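You operate a simulated robot arm through the tools that you are given. There is no shell and no other tool. Be economical: measure what you need, move in short steps, check, and stop when the job is done.

You are at the controls of a simulated robot arm. One attempt, no reset.

Task
Press waves into the silver disc under the blue slider and put it away in the DONE box.
Fine: run the slider back, shut the box's lid again; no dots on it; the green slider and the discs on the mat stay.

The check looks at the end state, three seconds after you hand in, the way a careful person would. Anything else that was tipped, shoved, dropped, spilled or broken makes it a failure. Lids that push on must go on centred and level and be pressed home; caps that screw on are set level and turned clockwise until they are tight.

Robot
A 6-joint arm with a two-finger parallel gripper, fixed in place. Base frame: the origin is at the foot of the arm, x ahead of it, y to its left, z up; the work surface is at about z = 5. Units: mm, rad, N and s.
With the tool pointing down near the work surface it reaches from about 140 to 580 mm from the base axis. Its first joint turns from -1.152 to 1.152 rad. Payload 2.1 kg.
The tool frame sits at the grasp point between the pads (the TCP): z along the fingers, y along the line on which they close. The tips reach 30 mm beyond it. The gripper opens to 94 mm. The fingers are 28 mm wide and 10 mm thick; the gripper's body (50 by 96 mm) begins 55 mm behind the TCP.
Orientation is told as [roll, pitch, yaw] about the base's x, y, z axes, in that order, counted from this pose: with the fingers straight down and closing along the base's y, the tool's x points along the base's -x, its y along +y and its z along -z.

Tools
- The arm moves only by the tool arm_command. Its argument "rows" is a list of rows, each a list of 7 numbers: the shift along the tool's x, y, z in mm, then the turn, a rotation vector about the tool's x, y, z in degrees, then the gripper command, from -1 (shut) to 1 (fully open), values between in proportion. In form: [[x, y, z, rx, ry, rz, grip], ...]. A call has 1 to 12 rows; each row is the pose to reach, as a shift and turn from the pose commanded when the call began, along the tool's axes at that moment. Rows are played at 5 a second. More than 50 mm and 0.15 rad between two rows, or a gripper value outside its range, and nothing of the call is played. Where a pose cannot be reached the arm comes as near as it can. A force on the tool above 70 N (or 10 N above the force at the start of the call, whichever is more), or a blocked arm, ends the call early, and 0.2 s more pass. Each finger travels about 72 mm/s and halts on what it meets, pressing with about 25 N; the grip force reading is that of the motor and also rises with nothing between the fingers. The clock runs only during rows and for 0.2 s after the last one: add rows that repeat a pose to give the fingers time. The reply holds the time, the measured pose of the TCP, the force on the tool along the base axes, the opening and the grip force, in the units named above and with some noise, with the torque about the TCP (base axes, N m) and any sound that the robot's microphone picked up.
- Cameras (640 x 400 px; columns grow to the right, rows downward): "scene" is fixed at [65.6, -375.2, 488.5]; the picture's right is [0.71, -0.71, 0.00], its down [-0.37, -0.37, -0.85] and it looks along [0.60, 0.60, -0.53] (base axes); focal length 248 px, centre (320, 200). "wrist" rides on the gripper at [76, 14, -102] in the tool frame; the picture's right is [-0.18, 0.98, 0.00], its down [-0.75, -0.14, -0.64] and it looks along [-0.63, -0.12, 0.77] (tool axes); focal length 243 px, centre (320, 200). There is no depth. A picture from a camera that has moved, and an enlarged one, comes with that camera's place and axes in the base frame and with its lens.
- capture(camera): a new picture of that camera. No time passes.
- close_up(camera, box): a new picture of the part [left, top, right, bottom] of that camera's present view, enlarged. No time passes.
- close_job(): hands the job in; it is judged then, once.

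Work in short steps. Places have to be worked out from the pictures, the camera data and where the tool is seen: move nearer, look again, correct. Check each grasp and each placing, and mend what went wrong. You have 120 turns and 64 pictures in all, those below and enlarged ones among them. Open the gripper and draw the arm clear of the work before you hand the job in, unless the task says otherwise; then end with one line.

The tools are called after ">>>" as name(argument=value, ...) on one line, values as JSON. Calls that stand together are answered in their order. arm_command: Moves the arm, as the interface text tells. Its arguments: {"type":"object","properties":{"rows":{"type":"array"}},"required":["rows"]} The other tools are called the same way: capture (camera) takes a picture; close_up (camera, box) takes an enlarged picture of a part of a camera's view; close_job () hands the job in.

At the start:

```text
clock: 0.0
position: [323.0, -46.3, 366.5]
tool_rot: [-0.001, 0.0, 0.0]
force: [-0.3, 0.6, -0.9]
moment: [0.01, 0.01, -0.03]
opening: 93.9
gripper_force: 0.1
```

scene: 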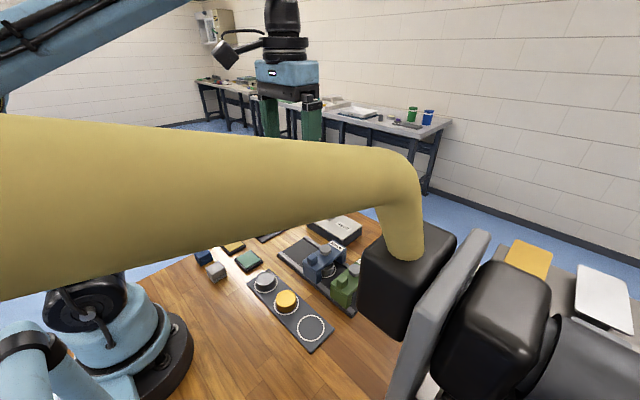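
wrist: 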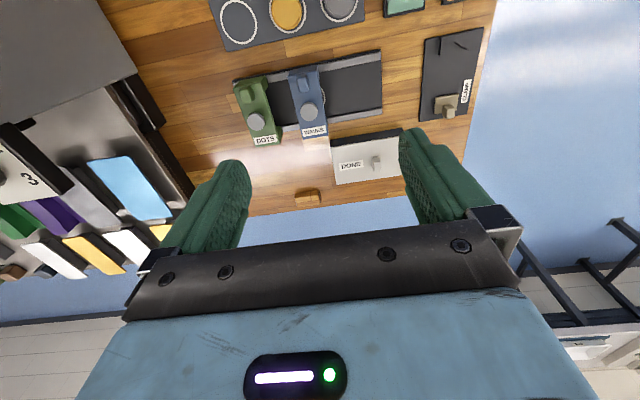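

I start by looking closer at the fixture from both cameras.

>>> close_up(camera="wrist", box=[200, 0, 500, 210])

>>> close_up(camera="scene", box=[190, 200, 370, 360])

```text
1.90 times, centred on (350, 105) of wrist
camera zoom: at [247.1, -31.4, 468.7], right [0.18, 0.98, 0.0], down [0.75, -0.14, 0.64], along [0.63, -0.12, -0.77], focal length 462 px, centre (263, 381)
```

zoom: 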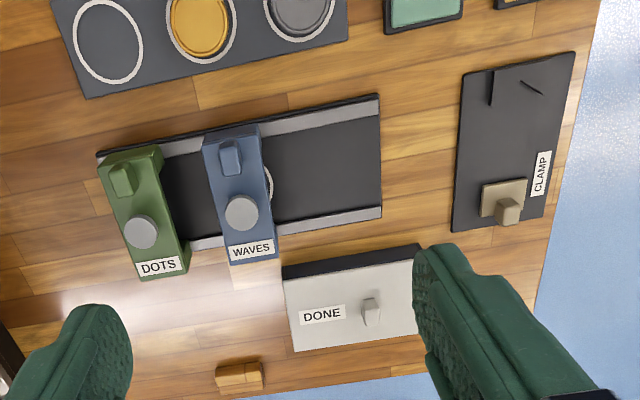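

```text
2.50 times, centred on (280, 280) of scene
camera zoom: at [65.6, -375.2, 488.5], right [0.71, -0.71, 0.0], down [-0.37, -0.37, -0.85], along [0.6, 0.6, -0.53], focal length 620 px, centre (420, 0)
```

zoom: 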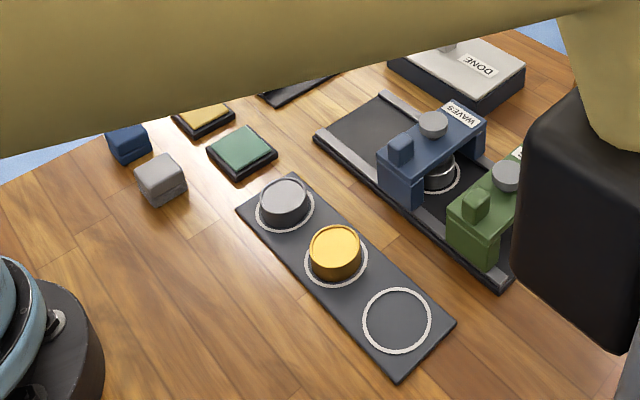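

The fixture has two bridge sliders running along y; blue is at about (365,-77), with its button near (387,-78), its handle near (341,-77), and the DONE box beyond. I move down and back for a nearer look.

>>> arm_command(rows=[[10, 0, 36, 0, 0, 0, 1], [20, 0, 72, 0, 0, 0, 1], [32, 0, 108, 0, 0, 0, 1], [43, 0, 140, 0, 0, 0, 1], [43, 0, 140, 0, 0, 0, 1]])

>>> capture(camera="wrist")

>>> capture(camera="scene")

```text
clock: 1.2
position: [279.6, -46.3, 225.4]
tool_rot: [0.003, 0.0, 0.0]
force: [0.5, 0.2, 0.2]
moment: [0.02, 0.02, 0.01]
opening: 93.9
gripper_force: 0.1
```

```text
59 pictures are left
camera wrist: at [203.0, -32.1, 327.8], right [0.18, 0.98, 0.0], down [0.75, -0.14, 0.64], along [0.63, -0.12, -0.77], focal length 243 px, centre (320, 200)
```

wrist: 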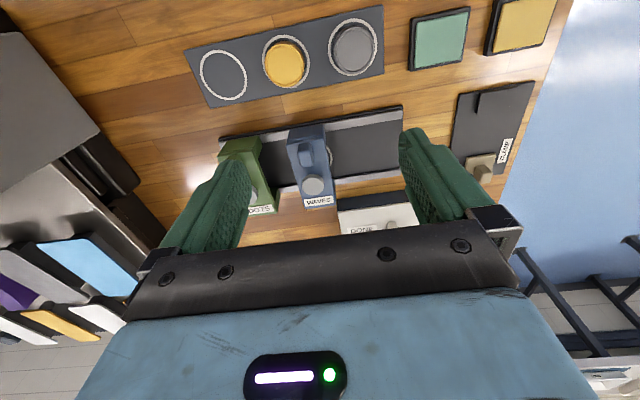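

```text
58 pictures are left
```

scene: 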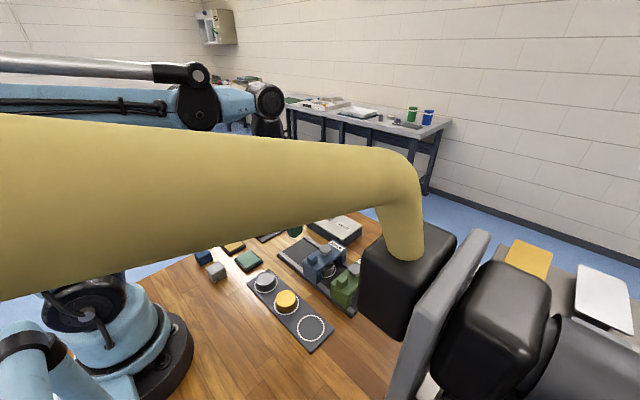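

A closer crop of the fixture in the wrist view and of the scene.

>>> close_up(camera="wrist", box=[210, 80, 420, 240])

>>> close_up(camera="scene", box=[265, 210, 375, 320])

```text
2.50 times, centred on (315, 160) of wrist
camera zoom: at [203.0, -32.1, 327.8], right [0.18, 0.98, 0.0], down [0.75, -0.14, 0.64], along [0.63, -0.12, -0.77], focal length 606 px, centre (332, 300)
```

zoom: 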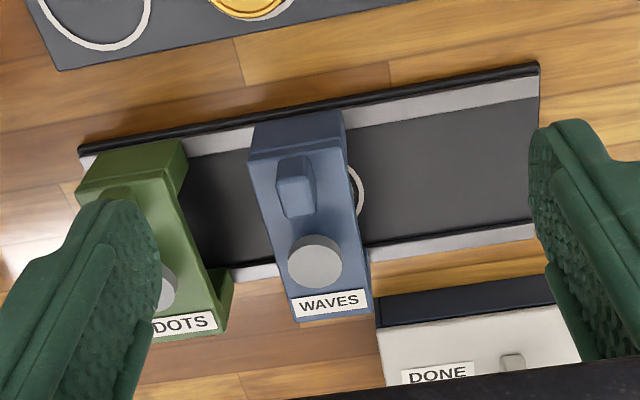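

```text
3.64 times, centred on (320, 265) of scene
camera zoom: at [65.6, -375.2, 488.5], right [0.71, -0.71, 0.0], down [-0.37, -0.37, -0.85], along [0.6, 0.6, -0.53], focal length 901 px, centre (320, -36)
```

zoom: 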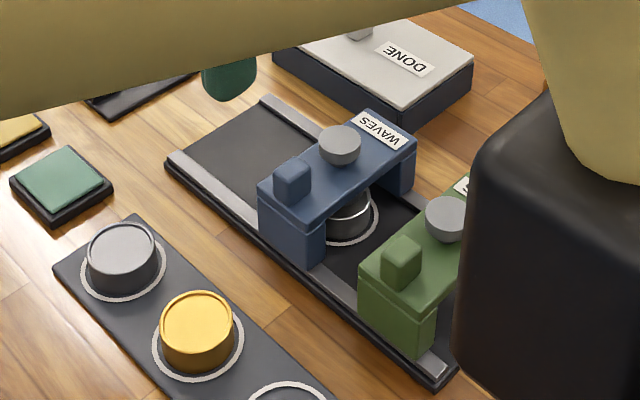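

Triangulation gives the blue button top at about (385,-77,71). I shift forward for a top view of slider versus nest, to know exactly how they line up.

>>> arm_command(rows=[[-40, 0, 0, 0, 0, 0, 1], [-80, -10, 0, 0, 0, 0, 1], [-110, -15, 0, 0, 0, 0, 1], [-110, -15, 0, 0, 0, 0, 1]])

>>> capture(camera="wrist")

```text
clock: 2.2
position: [390.2, -60.6, 225.2]
tool_rot: [0.001, -0.001, 0.001]
force: [-0.2, -0.5, -0.1]
moment: [-0.01, 0.02, 0.02]
opening: 94.3
gripper_force: 0.0
```

```text
55 pictures are left
camera wrist: at [314.5, -46.2, 327.7], right [0.18, 0.98, 0.0], down [0.75, -0.14, 0.64], along [0.63, -0.12, -0.77], focal length 243 px, centre (320, 200)
```

wrist: 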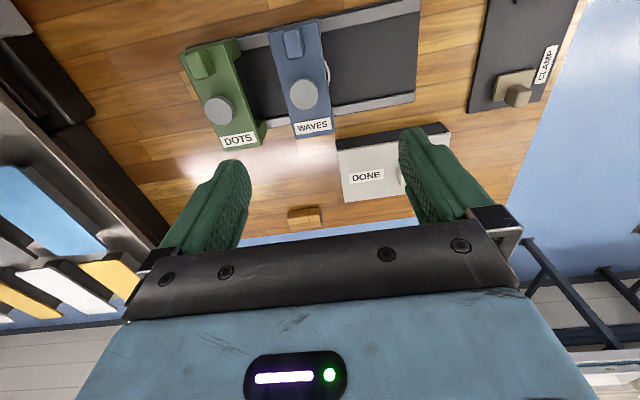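

>>> close_up(camera="wrist", box=[170, 0, 430, 160])

>>> close_up(camera="wrist", box=[270, 110, 470, 235])

```text
2.46 times, centred on (300, 80) of wrist
camera zoom: at [314.5, -46.2, 327.7], right [0.18, 0.98, 0.0], down [0.75, -0.14, 0.64], along [0.63, -0.12, -0.77], focal length 597 px, centre (369, 495)
```

zoom: 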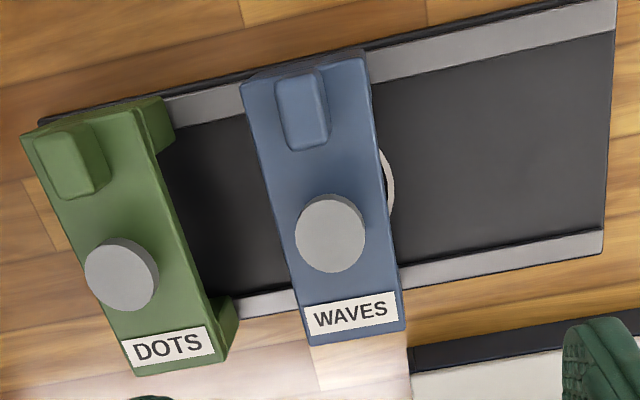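

```text
3.20 times, centred on (370, 172) of wrist
camera zoom: at [314.5, -46.2, 327.7], right [0.18, 0.98, 0.0], down [0.75, -0.14, 0.64], along [0.63, -0.12, -0.77], focal length 776 px, centre (160, 288)
```

zoom: 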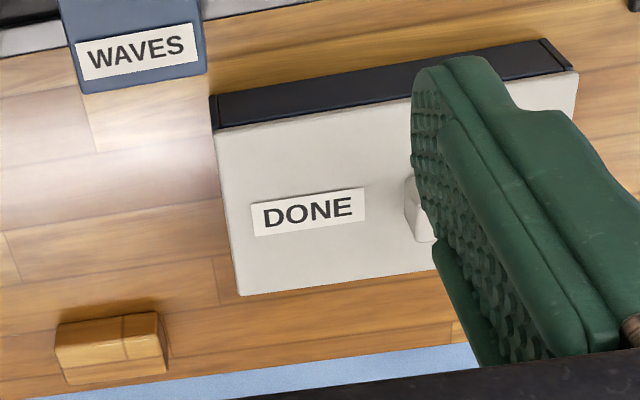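

The blue button (384.5,-76.5, top z≈71) sits centred over the nest. I close the fingers and come down to just above the button.

>>> arm_command(rows=[[5.5, -8, 20, 0, 0, 0, -1], [5.5, -16, 50, 0, 0, 0, -1], [5.5, -16, 80, 0, 0, 0, -1], [5.5, -16, 105, 0, 0, 0, -1], [5.5, -16, 110, 0, 0, 0, -1]])

>>> close_up(camera="scene", box=[265, 200, 385, 310])

>>> capture(camera="wrist")

```text
clock: 3.4
position: [385.0, -77.6, 115.7]
tool_rot: [0.001, 0.0, 0.0]
force: [-0.6, -0.5, -0.5]
moment: [0.0, -0.01, 0.01]
opening: 0.1
gripper_force: 25.5
```

```text
3.64 times, centred on (325, 255) of scene
camera zoom: at [65.6, -375.2, 488.5], right [0.71, -0.71, 0.0], down [-0.37, -0.37, -0.85], along [0.6, 0.6, -0.53], focal length 901 px, centre (302, 0)
```

zoom: 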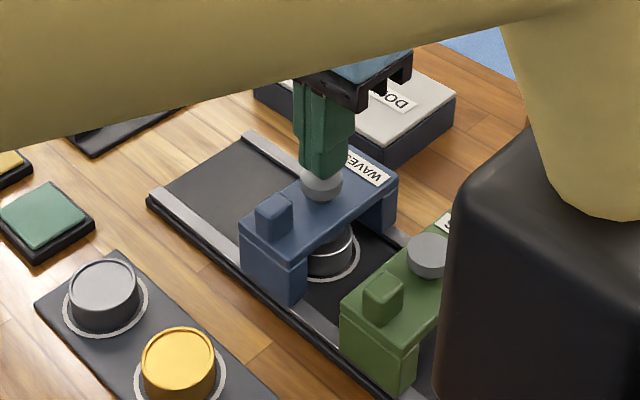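

```text
51 pictures are left
camera wrist: at [308.8, -62.1, 218.4], right [0.18, 0.98, 0.0], down [0.75, -0.14, 0.64], along [0.63, -0.12, -0.77], focal length 243 px, centre (320, 200)
```

wrist: 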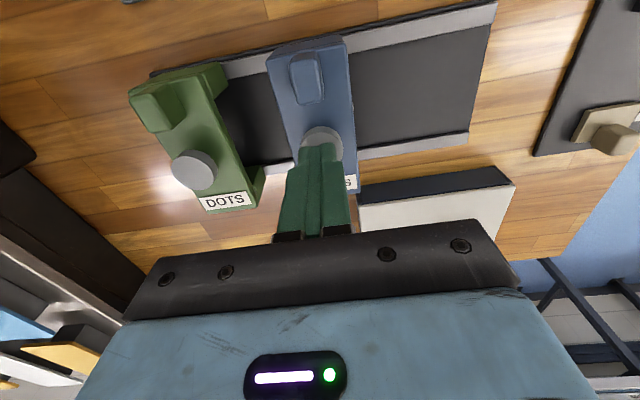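

The fingertips are over the button. I press down slowly and watch force and sound.

>>> arm_command(rows=[[0, 0, 6, 0, 0, 0, -1], [0, 0, 10, 0, 0, 0, -1], [0, 0, 13, 0, 0, 0, -1], [0, 0, 16, 0, 0, 0, -1], [0, 0, 18, 0, 0, 0, -1]])

```text
clock: 4.5
position: [386.0, -76.2, 103.5]
tool_rot: [0.002, 0.003, -0.001]
force: [-1.5, 1.9, 29.9]
moment: [0.04, -0.14, -0.07]
opening: 0.0
gripper_force: 24.5
stopped in row 5: the force on the tool passed its limit (the readings are from after the stop); the commanded pose is now the measured one
```

Contact came at tip z≈73. I press on in small steps to see whether the button travels.

>>> arm_command(rows=[[0, 0, 1, 0, 0, 0, -1], [0, 0, 2, 0, 0, 0, -1], [0, 0, 3, 0, 0, 0, -1], [0, 0, 4, 0, 0, 0, -1], [0, 0, 5, 0, 0, 0, -1], [0, 0, 6, 0, 0, 0, -1], [0, 0, 6, 0, 0, 0, -1]])

>>> close_up(camera="scene", box=[300, 230, 360, 290])

```text
clock: 5.0
position: [384.6, -75.7, 102.5]
tool_rot: [0.0, 0.005, 0.0]
force: [-0.5, 1.7, 29.4]
moment: [0.06, -0.16, -0.04]
opening: 0.0
gripper_force: 24.5
stopped in row 2: the force on the tool passed its limit (the readings are from after the stop); the commanded pose is now the measured one
```

```text
6.67 times, centred on (330, 260) of scene
camera zoom: at [65.5, -375.2, 488.6], right [0.71, -0.71, 0.0], down [-0.37, -0.37, -0.85], along [0.6, 0.6, -0.53], focal length 1652 px, centre (253, -200)
```

zoom: 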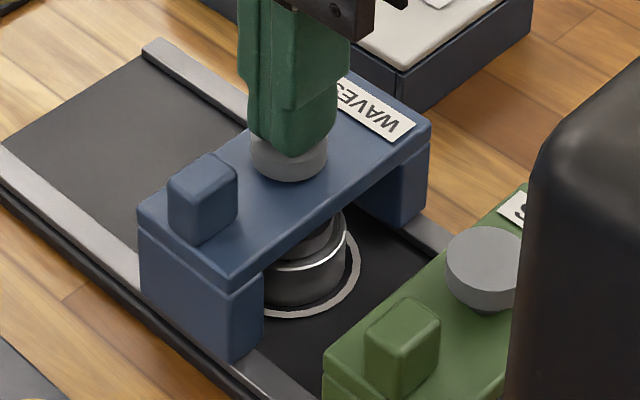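

The ram is now down on the disc and the button sits low compared with the green one, so it seems bottomed. I lift off and compare.

>>> arm_command(rows=[[0, 0, -10, 0, 0, 0, -1], [0, 0, -40, 0, 0, 0, -1], [0, 0, -60, 0, 0, 0, -1], [0, 0, -60, 0, 0, 0, -1]])

>>> close_up(camera="scene", box=[300, 230, 360, 290])

```text
clock: 6.0
position: [385.9, -75.8, 162.1]
tool_rot: [0.002, 0.004, -0.001]
force: [-0.1, 0.9, 0.1]
moment: [0.01, -0.03, 0.01]
opening: 0.0
gripper_force: 24.8
```

```text
6.67 times, centred on (330, 260) of scene
camera zoom: at [65.6, -375.2, 488.5], right [0.71, -0.71, 0.0], down [-0.37, -0.37, -0.85], along [0.6, 0.6, -0.53], focal length 1652 px, centre (253, -200)
```

zoom: 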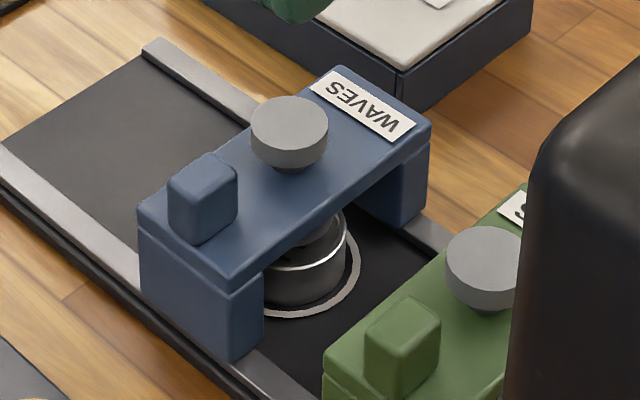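

The button sprang back and the disc's top shows marks now. Next I go over the handle at (341,-76.5) with the fingers part open.

>>> arm_command(rows=[[20, 0, 0, 0, 0, 0, -0.15], [44, -0.5, 0, 0, 0, 0, -0.15], [44, -0.5, 20, 0, 0, 0, -0.15], [44, -0.5, 45, 0, 0, 0, -0.15], [44, -0.5, 45, 0, 0, 0, -0.15]])

>>> close_up(camera="scene", box=[280, 220, 370, 300])

>>> close_up(camera="wrist", box=[220, 60, 420, 240])

```text
clock: 7.2
position: [341.7, -77.6, 115.5]
tool_rot: [0.002, 0.004, 0.0]
force: [-0.7, 0.1, 0.3]
moment: [-0.01, -0.01, 0.03]
opening: 40.0
gripper_force: 0.0
```

```text
5.00 times, centred on (325, 260) of scene
camera zoom: at [65.6, -375.2, 488.5], right [0.71, -0.71, 0.0], down [-0.37, -0.37, -0.85], along [0.6, 0.6, -0.53], focal length 1239 px, centre (295, -100)
```

zoom: 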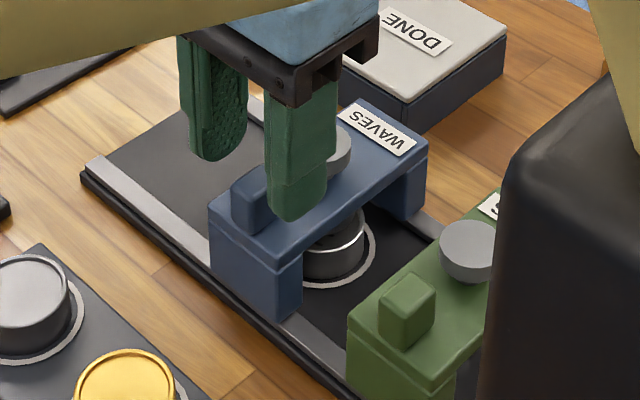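

```text
2.22 times, centred on (320, 150) of wrist
camera zoom: at [264.6, -63.0, 219.6], right [0.18, 0.98, 0.0], down [0.76, -0.14, 0.64], along [0.63, -0.12, -0.77], focal length 539 px, centre (320, 311)
```

zoom: 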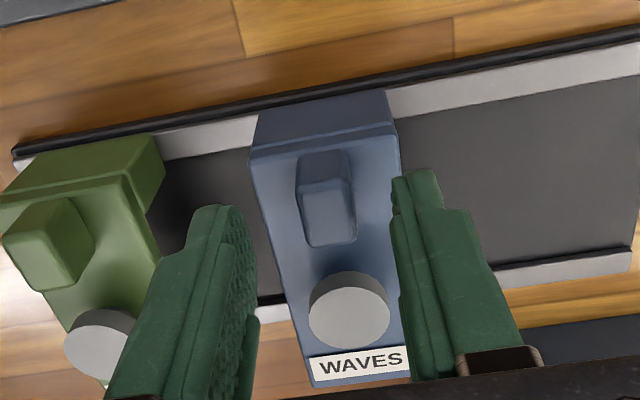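

The handle's top is centred near (347,-76.5). I shift 3 mm forward, go down to tip z≈60, then close.

>>> arm_command(rows=[[-4, 1, 10, 0, 0, 0, -0.15], [-4, 1, 18, 0, 0, 0, -0.15], [-4, 1, 25, 0, 0, 0, -0.15], [-4, 1, 25, 0, 0, 0, -0.6], [-4, 1, 25, 0, 0, 0, -0.8], [-4, 1, 25, 0, 0, 0, -0.8]])

>>> close_up(camera="scene", box=[280, 220, 370, 300])

```text
clock: 8.6
position: [345.6, -75.0, 92.0]
tool_rot: [0.002, 0.006, 0.0]
force: [-0.9, 6.6, -5.0]
moment: [-0.13, -0.11, -0.11]
opening: 15.8
gripper_force: 45.1
```

```text
5.00 times, centred on (325, 260) of scene
camera zoom: at [65.7, -375.2, 488.5], right [0.71, -0.71, 0.0], down [-0.37, -0.37, -0.85], along [0.6, 0.6, -0.53], focal length 1239 px, centre (295, -100)
```

zoom: 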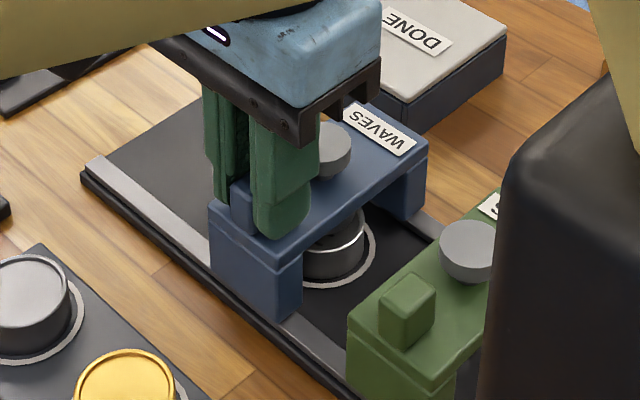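

The handle is held at 15.8 mm (start y ≈ -75.0). I slide it toward +y gently, away from green.

>>> arm_command(rows=[[0, 5, 0, 0, 0, 0, -0.8], [0, 12, 0, 0, 0, 0, -0.8], [0, 20, 0, 0, 0, 0, -0.8], [0, 30, 0, 0, 0, 0, -0.8], [0, 40, 0, 0, 0, 0, -0.8], [0, 40, 0, 0, 0, 0, -0.8]])

>>> close_up(camera="scene", box=[280, 220, 370, 300])

```text
clock: 10.0
position: [345.2, -34.3, 90.9]
tool_rot: [0.002, 0.006, 0.0]
force: [-6.5, 0.8, -43.6]
moment: [-0.12, 0.18, -0.02]
opening: 15.9
gripper_force: 45.5
```

```text
5.00 times, centred on (325, 260) of scene
camera zoom: at [65.8, -375.2, 488.5], right [0.71, -0.71, 0.0], down [-0.37, -0.37, -0.85], along [0.6, 0.6, -0.53], focal length 1239 px, centre (295, -100)
```

zoom: 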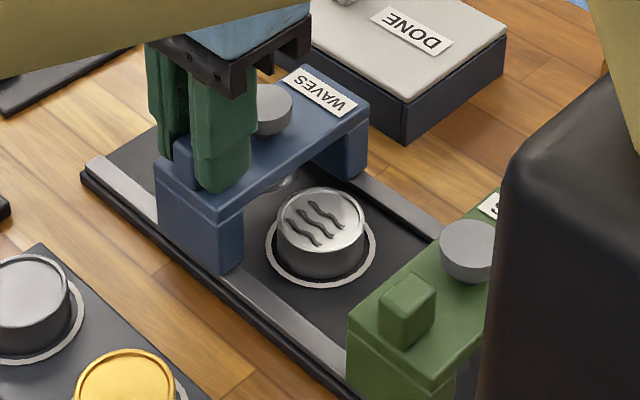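

The waves are clearly in the disc. The tool is pulling up slightly, so I ease down 0.8 mm and run the slider on toward its far end.

>>> arm_command(rows=[[0, 0, 0.8, 0, 0, 0, -0.8], [0, 8, 0.8, 0, 0, 0, -0.8], [0, 18, 0.8, 0, 0, 0, -0.8], [0, 28, 0.9, 0, 0, 0, -0.8], [0, 38, 0.9, 0, 0, 0, -0.8], [0, 46, 1.0, 0, 0, 0, -0.8], [0, 50, 1.0, 0, 0, 0, -0.8], [0, 50, 1.0, 0, 0, 0, -0.8]])

>>> close_up(camera="scene", box=[260, 210, 370, 310])

```text
clock: 11.8
position: [346.5, 15.1, 90.7]
tool_rot: [0.002, 0.006, -0.001]
force: [-11.2, 1.6, 43.1]
moment: [-0.19, 0.6, -0.06]
opening: 15.9
gripper_force: 45.2
```

```text
4.00 times, centred on (315, 260) of scene
camera zoom: at [65.5, -375.2, 488.5], right [0.71, -0.71, 0.0], down [-0.37, -0.37, -0.85], along [0.6, 0.6, -0.53], focal length 991 px, centre (340, -40)
```

zoom: 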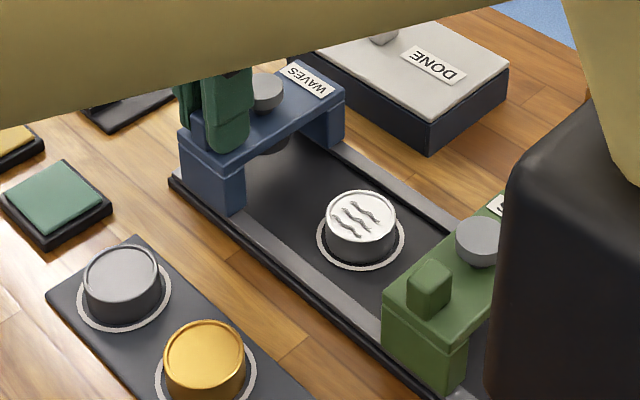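

It runs freely with no stop yet. I push on a bit to find the end stop, correcting the height.

>>> arm_command(rows=[[0, 0, -0.4, 0, 0, 0, -0.8], [0, 3, -0.4, 0, 0, 0, -0.8], [0, 6, -0.4, 0, 0, 0, -0.8], [0, 9, -0.4, 0, 0, 0, -0.8], [0, 9, -0.4, 0, 0, 0, -0.8]])

>>> close_up(camera="scene", box=[260, 210, 370, 310])

```text
clock: 13.0
position: [345.4, 16.1, 90.9]
tool_rot: [-0.022, 0.004, -0.009]
force: [-13.9, -63.8, -5.2]
moment: [-0.11, -0.56, 0.63]
opening: 16.0
gripper_force: 44.8
```

```text
4.00 times, centred on (315, 260) of scene
camera zoom: at [65.6, -375.2, 488.5], right [0.71, -0.71, 0.0], down [-0.37, -0.37, -0.85], along [0.6, 0.6, -0.53], focal length 991 px, centre (340, -40)
```

zoom: 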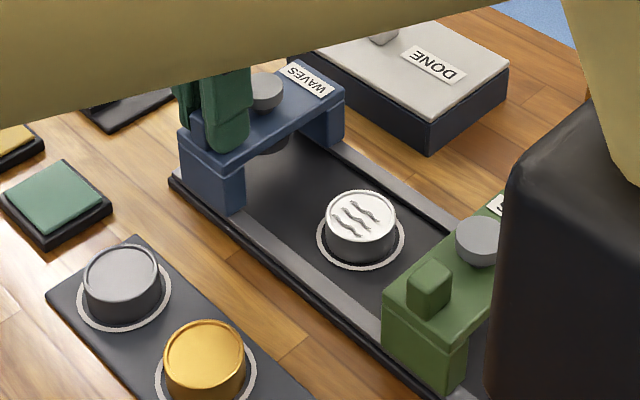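

The hard stop is at y≈16, mirror-image to green's parked end, so that's the slider's run-back place. I relax the push, release and rise.

>>> arm_command(rows=[[0, -4, 0, 0, 0, 0, -0.8], [0, -7, 0, 0, 0, 0, -0.8], [0, -7, 0, 0, 0, 0, -0.3], [0, -7, 0, 0, 0, 0, -0.15], [0, -7, 0, 0, 0, 0, -0.15], [0, -7, -30, 0, 0, 0, -0.15], [0, -7, -70, 0, 0, 0, -0.15], [0, -7, -100, 0, 0, 0, -0.15], [0, -7, -100, 0, 0, 0, 0.5]])

>>> capture(camera="wrist")

>>> close_up(camera="scene", box=[250, 200, 380, 310])

```text
clock: 15.0
position: [345.6, 14.6, 192.9]
tool_rot: [0.002, 0.006, 0.001]
force: [0.5, -0.5, -0.8]
moment: [0.02, 0.01, -0.02]
opening: 70.5
gripper_force: 0.1
```

```text
42 pictures are left
camera wrist: at [269.5, 29.6, 294.9], right [0.18, 0.98, 0.0], down [0.76, -0.14, 0.64], along [0.63, -0.12, -0.77], focal length 243 px, centre (320, 200)
```

wrist: 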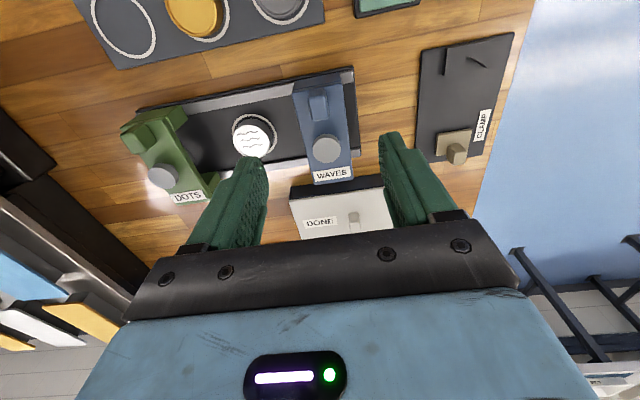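

```text
3.64 times, centred on (315, 255) of scene
camera zoom: at [65.6, -375.2, 488.5], right [0.71, -0.71, 0.0], down [-0.37, -0.37, -0.85], along [0.6, 0.6, -0.53], focal length 901 px, centre (338, 0)
```

zoom: 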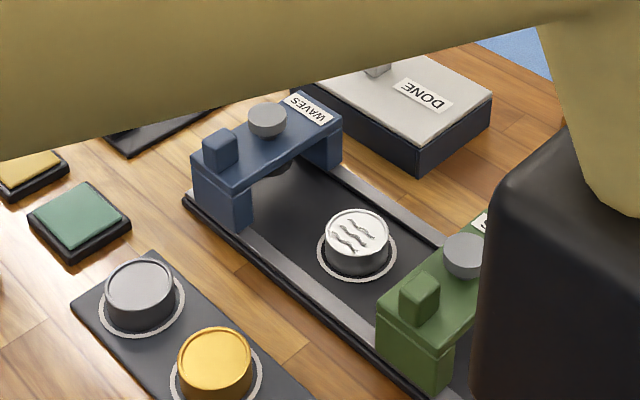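

Slider parked. Next I look at the DONE box from above.

>>> arm_command(rows=[[-40, 0, -10, 0, 0, 0, 1], [-80, 0, -20, 0, 0, 0, 1], [-120, 0, -20, 0, 0, 0, 1], [-120, 0, -20, 0, 0, 0, 1]])

>>> capture(camera="wrist")

```text
clock: 16.0
position: [464.4, 16.1, 209.8]
tool_rot: [0.002, 0.005, 0.001]
force: [-1.1, -0.8, 0.5]
moment: [-0.02, 0.02, -0.01]
opening: 94.1
gripper_force: 0.0
```

```text
40 pictures are left
camera wrist: at [388.8, 29.6, 313.6], right [0.18, 0.98, 0.0], down [0.76, -0.14, 0.64], along [0.63, -0.12, -0.77], focal length 243 px, centre (320, 200)
```

wrist: 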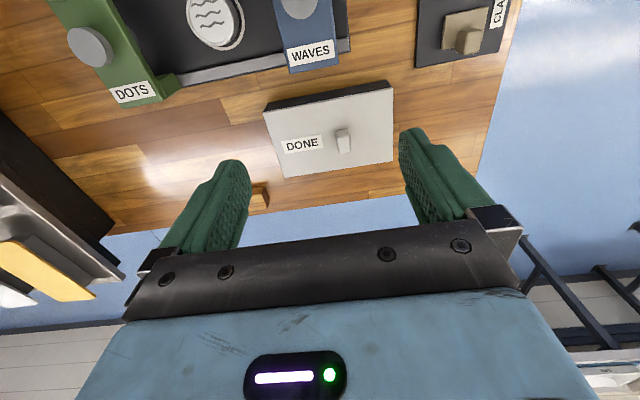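

>>> close_up(camera="wrist", box=[250, 70, 410, 190])

>>> close_up(camera="scene", box=[300, 205, 370, 255])

```text
3.33 times, centred on (330, 130) of wrist
camera zoom: at [388.8, 29.6, 313.6], right [0.18, 0.98, 0.0], down [0.76, -0.14, 0.64], along [0.63, -0.12, -0.77], focal length 809 px, centre (287, 433)
```

zoom: 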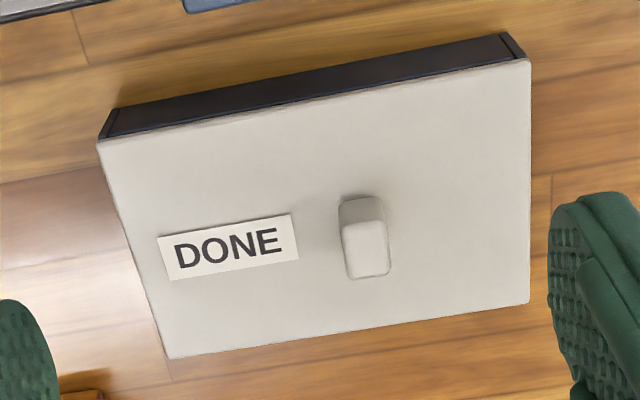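

```text
8.00 times, centred on (335, 230) of scene
camera zoom: at [65.6, -375.2, 488.5], right [0.71, -0.71, 0.0], down [-0.37, -0.37, -0.85], along [0.6, 0.6, -0.53], focal length 1983 px, centre (200, -40)
```

zoom: 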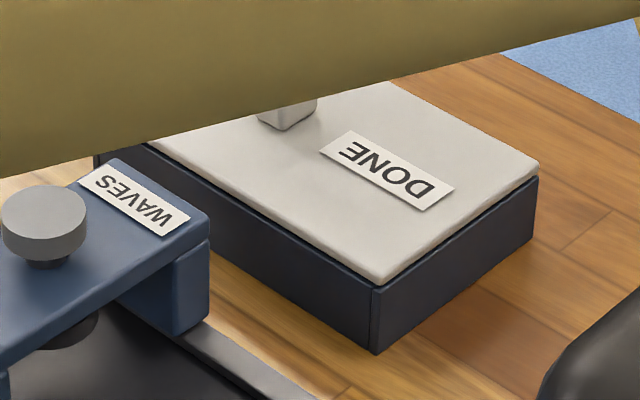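

The lid is a lift-off plate, about x 476–566, y −53–91, with its knob near (524,32). I go above the knob, fingers part open.

>>> arm_command(rows=[[-25, 6, 20, 0, 0, 0, 0], [-50, 12, 50, 0, 0, 0, 0], [-59, 16, 80, 0, 0, 0, 0], [-59, 16, 105, 0, 0, 0, 0], [-59, 16, 105, 0, 0, 0, 0]])

>>> close_up(camera="wrist", box=[200, 40, 440, 240])

```text
clock: 17.2
position: [523.6, 32.3, 103.9]
tool_rot: [0.001, 0.004, -0.001]
force: [0.7, 0.4, 0.0]
moment: [0.0, -0.01, 0.0]
opening: 46.9
gripper_force: 0.1
```

```text
2.00 times, centred on (320, 140) of wrist
camera zoom: at [448.3, 46.4, 207.9], right [0.18, 0.98, 0.0], down [0.76, -0.14, 0.64], along [0.63, -0.12, -0.77], focal length 485 px, centre (320, 320)
```

zoom: 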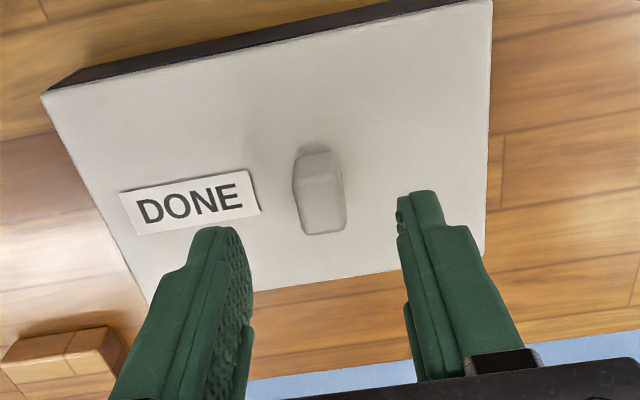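

Well centred on the knob (≈(525,32)). I go down until the tips are around z 43 and check.

>>> arm_command(rows=[[-1, 0, 12, 0, 0, 0, 0], [-1, 0, 22, 0, 0, 0, 0], [-1, 0, 31, 0, 0, 0, 0], [-1, 0, 31, 0, 0, 0, 0]])

>>> close_up(camera="wrist", box=[200, 40, 440, 240])

```text
clock: 18.2
position: [525.4, 32.2, 73.7]
tool_rot: [0.0, 0.003, 0.001]
force: [-0.2, -1.2, -0.2]
moment: [-0.01, -0.01, -0.01]
opening: 47.1
gripper_force: 0.1
```

```text
2.00 times, centred on (320, 140) of wrist
camera zoom: at [449.2, 46.1, 177.3], right [0.18, 0.98, 0.0], down [0.76, -0.14, 0.64], along [0.63, -0.12, -0.77], focal length 485 px, centre (320, 320)
```

zoom: 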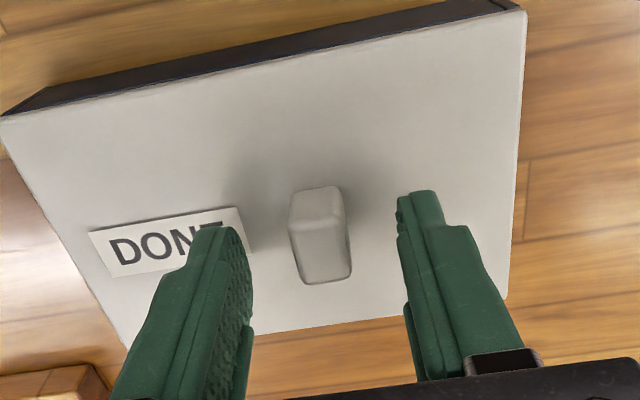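

Tips are about 12 mm below the knob's top. I shift 3 mm back to x≈522 and close on it.

>>> arm_command(rows=[[3, 0, 2, 0, 0, 0, 0], [3, 0, 2, 0, 0, 0, -0.4], [3, 0, 2, 0, 0, 0, -0.8], [3, 0, 2, 0, 0, 0, -0.8], [3, 0, 2, 0, 0, 0, -0.8]])

>>> close_up(camera="wrist", box=[200, 40, 440, 240])

```text
clock: 19.4
position: [522.2, 31.8, 71.4]
tool_rot: [0.002, 0.005, 0.001]
force: [-2.3, -0.5, -1.0]
moment: [-0.08, -0.33, 0.0]
opening: 15.9
gripper_force: 45.3
```

```text
2.00 times, centred on (320, 140) of wrist
camera zoom: at [445.8, 46.3, 175.3], right [0.18, 0.98, 0.0], down [0.76, -0.14, 0.64], along [0.63, -0.12, -0.77], focal length 485 px, centre (320, 320)
```

zoom: 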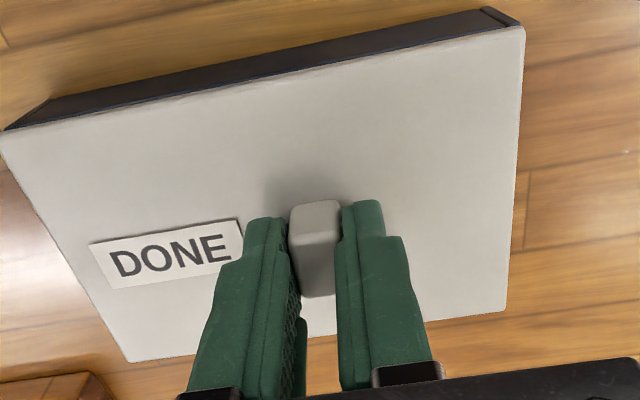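

Held at 15.9 mm; home pose of the lid is TCP (522.2,31.8,71.4). I lift slowly.

>>> arm_command(rows=[[0, 0, -3, 0, 0, 0, -0.9], [0, 0, -8, 0, 0, 0, -0.9], [0, 0, -18, 0, 0, 0, -0.9], [0, 0, -35, 0, 0, 0, -0.9], [0, 0, -60, 0, 0, 0, -0.9], [0, 0, -60, 0, 0, 0, -0.9]])

>>> capture(camera="wrist")

>>> close_up(camera="scene", box=[280, 160, 400, 270])

```text
clock: 20.8
position: [522.3, 31.5, 133.2]
tool_rot: [0.002, 0.003, 0.0]
force: [0.1, -0.9, 0.3]
moment: [-0.02, -0.01, -0.05]
opening: 4.7
gripper_force: 0.0
```

```text
34 pictures are left
camera wrist: at [446.1, 46.3, 236.2], right [0.18, 0.98, 0.0], down [0.76, -0.14, 0.64], along [0.63, -0.12, -0.77], focal length 243 px, centre (320, 200)
```

wrist: 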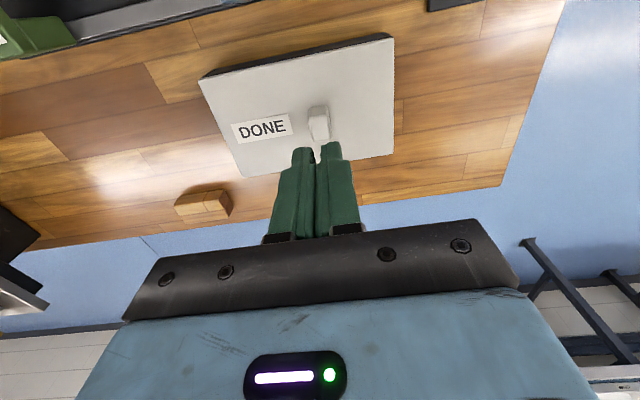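

```text
3.64 times, centred on (340, 215) of scene
camera zoom: at [65.6, -375.2, 488.5], right [0.71, -0.71, 0.0], down [-0.37, -0.37, -0.85], along [0.6, 0.6, -0.53], focal length 901 px, centre (247, 146)
```

zoom: 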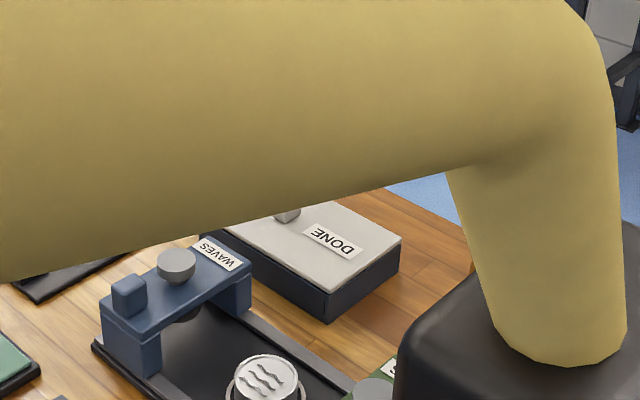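

The knob slipped out of the fingers and the lid stayed shut. I check it for a hinge before trying again.

>>> close_up(camera="wrist", box=[190, 20, 410, 190])

```text
2.35 times, centred on (300, 105) of wrist
camera zoom: at [446.1, 46.3, 236.2], right [0.18, 0.98, 0.0], down [0.76, -0.14, 0.64], along [0.63, -0.12, -0.77], focal length 571 px, centre (367, 424)
```

zoom: 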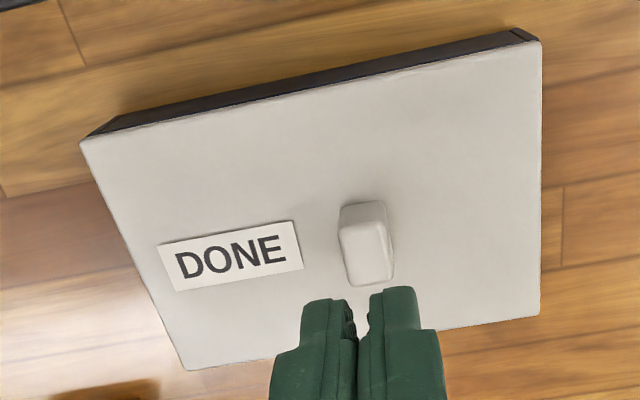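

No hinge in sight; likely a snug lid and a shallow grip. I go back down lower on the knob, feeling for the lid surface.

>>> arm_command(rows=[[0, 0, 0, 0, 0, 0, -0.3], [0, 0, 0, 0, 0, 0, -0.3], [0, 0, 30, 0, 0, 0, -0.3], [0, 0, 55, 0, 0, 0, -0.3], [0, 0, 62, 0, 0, 0, -0.3], [0, 0, 64, 0, 0, 0, -0.3], [0, 0, 65, 0, 0, 0, -0.3], [0, 0, 66, 0, 0, 0, -0.3], [0, 0, 67, 0, 0, 0, -0.3]])

```text
clock: 22.8
position: [521.8, 32.8, 67.6]
tool_rot: [0.0, 0.004, 0.002]
force: [-4.3, -0.9, 33.8]
moment: [-0.21, -0.3, 0.02]
opening: 33.0
gripper_force: 0.1
```

Lid surface felt at tip z≈37.6. I back off 0.8 mm, grip fully and lift in 1 mm steps watching force.

>>> arm_command(rows=[[0, 0, -1.2, 0, 0, 0, -0.3], [0, 0, -1.2, 0, 0, 0, -1], [0, 0, -1.2, 0, 0, 0, -1], [0, 0, -1.2, 0, 0, 0, -1], [0, 0, -2, 0, 0, 0, -1], [0, 0, -3, 0, 0, 0, -1]])

```text
clock: 24.2
position: [523.1, 33.0, 67.3]
tool_rot: [0.002, 0.003, 0.0]
force: [6.1, 0.7, -18.2]
moment: [-0.17, -0.59, -0.1]
opening: 15.8
gripper_force: 45.0
```

The pull reading suggests the lid is held on the near (−x) side. I lift a little more and look.

>>> arm_command(rows=[[0, 0, -1, 0, 0, 0, -1], [0, 0, -2, 0, 0, 0, -1], [0, 0, -3, 0, 0, 0, -1], [0, 0, -4, 0, 0, 0, -1]])

>>> close_up(camera="wrist", box=[160, 20, 460, 230])

>>> close_up(camera="scene", box=[290, 200, 370, 260])

```text
clock: 25.2
position: [522.8, 31.9, 72.0]
tool_rot: [0.001, 0.006, 0.0]
force: [4.3, -0.9, -43.8]
moment: [-0.14, -0.04, -0.01]
opening: 15.9
gripper_force: 45.1
```

```text
1.90 times, centred on (310, 125) of wrist
camera zoom: at [445.7, 46.3, 175.2], right [0.18, 0.98, 0.0], down [0.76, -0.14, 0.64], along [0.63, -0.12, -0.77], focal length 462 px, centre (339, 343)
```

zoom: 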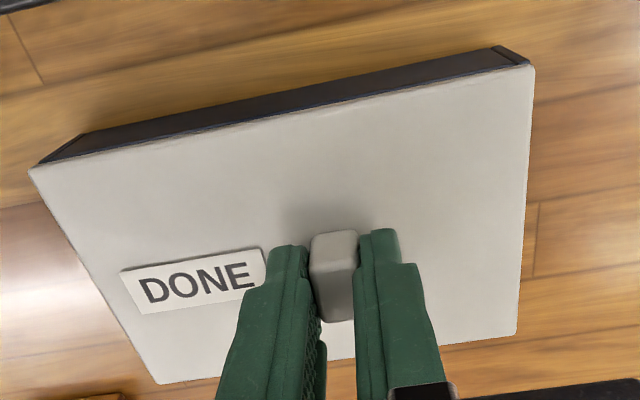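

```text
6.67 times, centred on (330, 230) of scene
camera zoom: at [65.9, -375.2, 488.5], right [0.71, -0.71, 0.0], down [-0.37, -0.37, -0.85], along [0.6, 0.6, -0.53], focal length 1652 px, centre (253, 0)
```

zoom: 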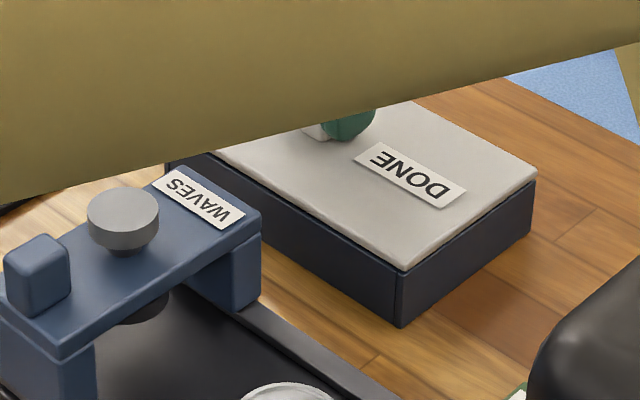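

The lid doesn't lift even at 44 N; the fingers creep up the knob. The ridge-like knob suggests a sliding lid, so I re-grip without vertical load and try a gentle +y pull.

>>> arm_command(rows=[[0, 0, 0, 0, 0, 0, -0.5], [0, 0, 2, 0, 0, 0, -0.5], [0, 0, 2, 0, 0, 0, -0.9], [0, 0, 2, 0, 0, 0, -0.9], [0, 1, 2, 0, 0, 0, -0.9], [0, 2, 2, 0, 0, 0, -0.9], [0, 3, 2, 0, 0, 0, -0.9], [0, 4, 2, 0, 0, 0, -0.9]])

```text
clock: 27.0
position: [521.8, 33.3, 72.0]
tool_rot: [-0.006, 0.007, -0.003]
force: [-10.4, -26.7, 37.7]
moment: [-0.09, 0.03, 0.4]
opening: 15.6
gripper_force: 45.4
```

Resistance in y, and the height reading puzzles me. I look at the lid gap closely.

>>> close_up(camera="scene", box=[318, 215, 372, 255])

>>> close_up(camera="wrist", box=[160, 20, 460, 230])

```text
10.00 times, centred on (345, 235) of scene
camera zoom: at [65.4, -375.2, 488.5], right [0.71, -0.71, 0.0], down [-0.37, -0.37, -0.85], along [0.6, 0.6, -0.53], focal length 2479 px, centre (70, -150)
```

zoom: 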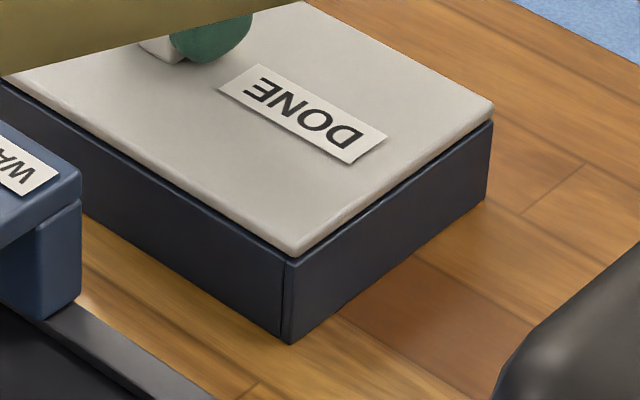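

```text
1.90 times, centred on (310, 125) of wrist
camera zoom: at [446.1, 48.1, 174.5], right [0.19, 0.98, -0.01], down [0.76, -0.14, 0.64], along [0.63, -0.12, -0.77], focal length 462 px, centre (339, 343)
```

zoom: 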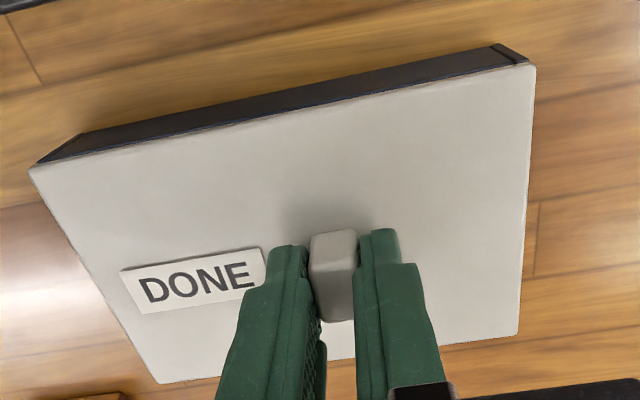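

No visible lift. I test the other direction, a gentle −y pull with the vertical load removed.

>>> arm_command(rows=[[0, -2, -0.5, 0, 0, 0, -0.9], [0, -4, -0.5, 0, 0, 0, -0.9], [0, -5, -0.5, 0, 0, 0, -0.9], [0, -6, -0.5, 0, 0, 0, -0.9], [0, -7, -0.5, 0, 0, 0, -0.9], [0, -8, -0.5, 0, 0, 0, -0.9]])

```text
clock: 28.4
position: [522.2, 29.4, 71.0]
tool_rot: [0.0, 0.004, 0.002]
force: [-9.2, 0.0, 21.4]
moment: [0.03, -0.19, -0.03]
opening: 15.7
gripper_force: 45.7
```

Moving −y it followed with no force (29.4 now vs 32 shut). I continue −y gently.

>>> arm_command(rows=[[0, -3, -0.5, 0, 0, 0, -0.9], [0, -6, -0.5, 0, 0, 0, -0.9], [0, -10, -0.5, 0, 0, 0, -0.9], [0, -15, -0.5, 0, 0, 0, -0.9], [0, -15, -0.5, 0, 0, 0, -0.9]])

>>> close_up(camera="wrist", box=[160, 20, 460, 230])

```text
clock: 29.6
position: [521.6, 13.1, 71.7]
tool_rot: [0.001, 0.006, 0.0]
force: [-10.2, -0.6, -9.1]
moment: [-0.11, -1.1, -0.03]
opening: 15.6
gripper_force: 44.7
```

```text
1.90 times, centred on (310, 125) of wrist
camera zoom: at [446.0, 27.2, 174.4], right [0.18, 0.98, 0.0], down [0.76, -0.14, 0.64], along [0.63, -0.12, -0.77], focal length 462 px, centre (339, 343)
```

zoom: 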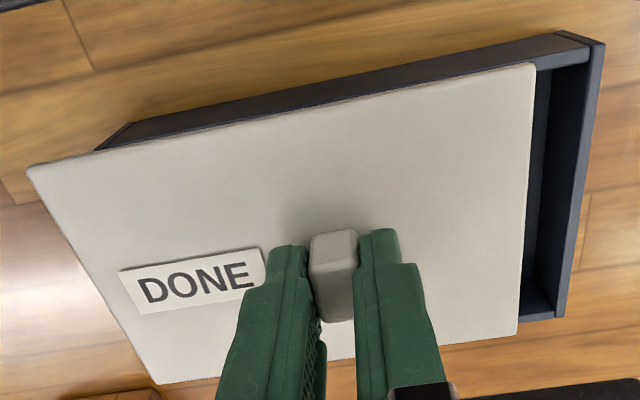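

It's a sliding lid that opens toward −y (shut at TCP y≈32.5). I run it further open.

>>> arm_command(rows=[[0, -8, 0, 0, 0, 0, -0.9], [0, -18, 0, 0, 0, 0, -0.9], [0, -28, 0, 0, 0, 0, -0.9], [0, -38, 0, 0, 0, 0, -0.9], [0, -48, 0, 0, 0, 0, -0.9], [0, -58, 0, 0, 0, 0, -0.9], [0, -68, 0, 0, 0, 0, -0.9], [0, -78, 0, 0, 0, 0, -0.9], [0, -78, 0, 0, 0, 0, -0.9]])

>>> close_up(camera="wrist", box=[160, 20, 520, 240])

```text
clock: 31.6
position: [522.3, -65.7, 71.6]
tool_rot: [0.001, 0.005, -0.001]
force: [-7.9, -0.4, -18.6]
moment: [-0.25, 0.48, -0.09]
opening: 15.9
gripper_force: 45.3
```

```text
1.78 times, centred on (340, 130) of wrist
camera zoom: at [446.0, -51.0, 174.5], right [0.18, 0.98, 0.0], down [0.76, -0.14, 0.64], along [0.63, -0.12, -0.77], focal length 431 px, centre (284, 324)
```

zoom: 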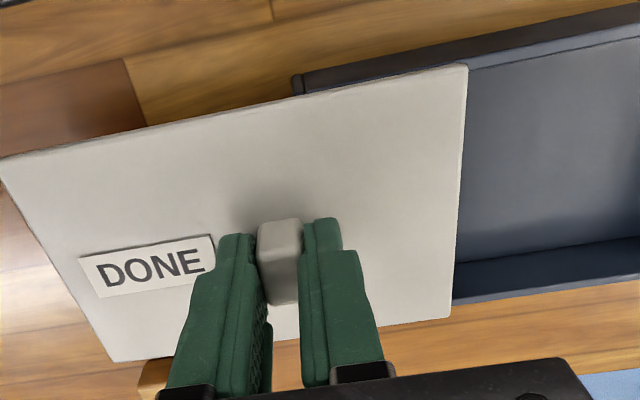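

Open about 98 mm. I release the knob and rise, then check.

>>> arm_command(rows=[[0, 0, 0.5, 0, 0, 0, -0.5], [0, 0, 0.5, 0, 0, 0, -0.3], [0, 0, 0.5, 0, 0, 0, -0.3], [0, 0, -30, 0, 0, 0, -0.3], [0, 0, -70, 0, 0, 0, -0.3], [0, 0, -110, 0, 0, 0, 0.5], [40, 20, -140, 0, 0, 0, 1], [40, 20, -140, 0, 0, 0, 1]])

>>> capture(camera="wrist")

```text
refused: row 7 steps farther than a row can; nothing moved
```

```text
25 pictures are left
camera wrist: at [446.0, -51.0, 174.5], right [0.18, 0.98, 0.0], down [0.76, -0.14, 0.64], along [0.63, -0.12, -0.77], focal length 243 px, centre (320, 200)
```

wrist: 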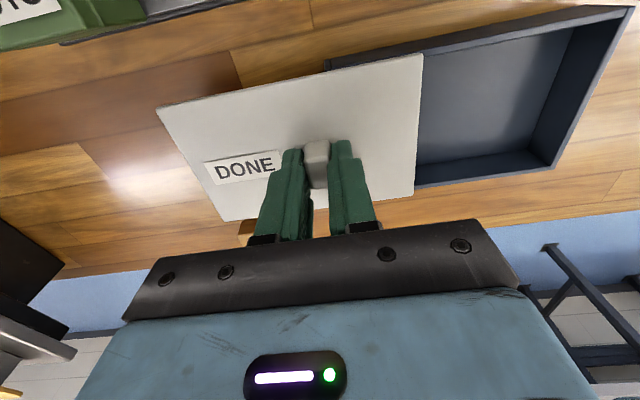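

One row stepped too far; I resend with shorter steps.

>>> arm_command(rows=[[0, 0, 0.5, 0, 0, 0, -0.5], [0, 0, 0.5, 0, 0, 0, -0.3], [0, 0, 0.5, 0, 0, 0, -0.3], [0, 0, -30, 0, 0, 0, -0.3], [0, 0, -70, 0, 0, 0, -0.3], [0, 0, -110, 0, 0, 0, 0.5], [20, 0, -140, 0, 0, 0, 1], [50, 0, -160, 0, 0, 0, 1], [50, 0, -160, 0, 0, 0, 1]])

>>> capture(camera="wrist")

```text
clock: 33.6
position: [472.4, -64.9, 231.3]
tool_rot: [0.002, 0.005, 0.001]
force: [0.0, 0.0, 0.5]
moment: [-0.02, 0.02, 0.01]
opening: 93.9
gripper_force: 0.1
```

```text
24 pictures are left
camera wrist: at [396.5, -50.4, 335.6], right [0.18, 0.98, 0.0], down [0.76, -0.14, 0.64], along [0.63, -0.12, -0.77], focal length 243 px, centre (320, 200)
```

wrist: 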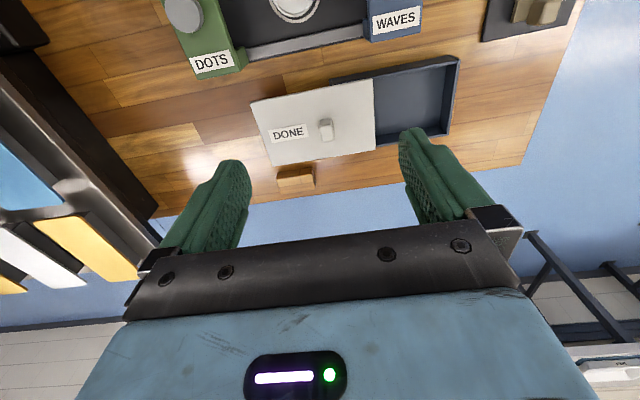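

The lid rests stably open. Now back over the disc for its exact place.

>>> arm_command(rows=[[45, -6, 0, 0, 0, 0, 1], [90, -12, 0, 0, 0, 0, 1], [90, -12, 40, 0, 0, 0, 1], [90, -12, 80, 0, 0, 0, 1], [90, -12, 80, 0, 0, 0, 1]])

>>> close_up(camera="wrist", box=[200, 40, 440, 240])

>>> close_up(camera="scene", box=[280, 220, 370, 300])

```text
clock: 34.8
position: [383.2, -76.3, 152.7]
tool_rot: [0.003, 0.003, 0.001]
force: [0.4, -0.3, 0.8]
moment: [0.03, -0.01, 0.01]
opening: 94.2
gripper_force: 0.0
```

```text
2.00 times, centred on (320, 140) of wrist
camera zoom: at [306.1, -62.6, 255.5], right [0.18, 0.98, 0.0], down [0.76, -0.14, 0.64], along [0.63, -0.12, -0.77], focal length 485 px, centre (320, 320)
```

zoom: 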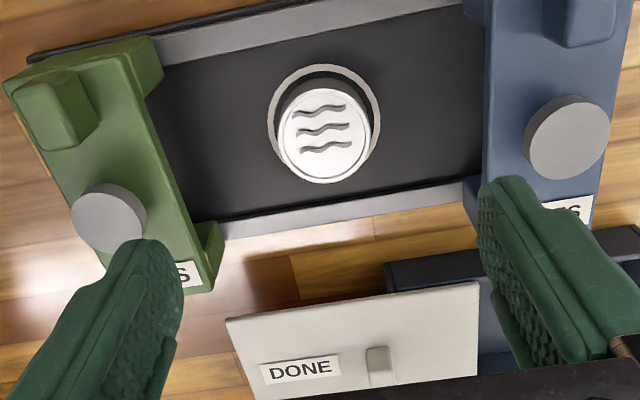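

```text
5.00 times, centred on (325, 260) of scene
camera zoom: at [65.6, -375.2, 488.5], right [0.71, -0.71, 0.0], down [-0.37, -0.37, -0.85], along [0.6, 0.6, -0.53], focal length 1239 px, centre (295, -100)
```

zoom: 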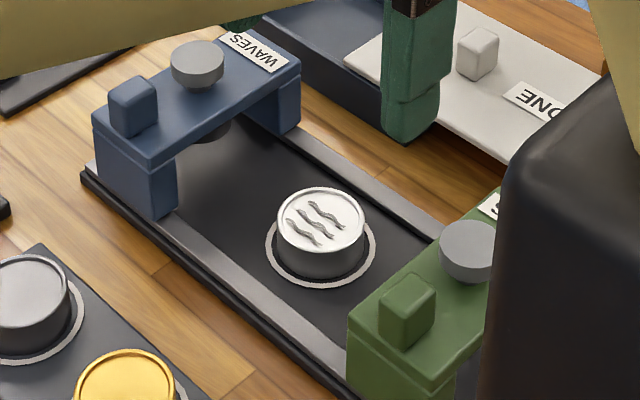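

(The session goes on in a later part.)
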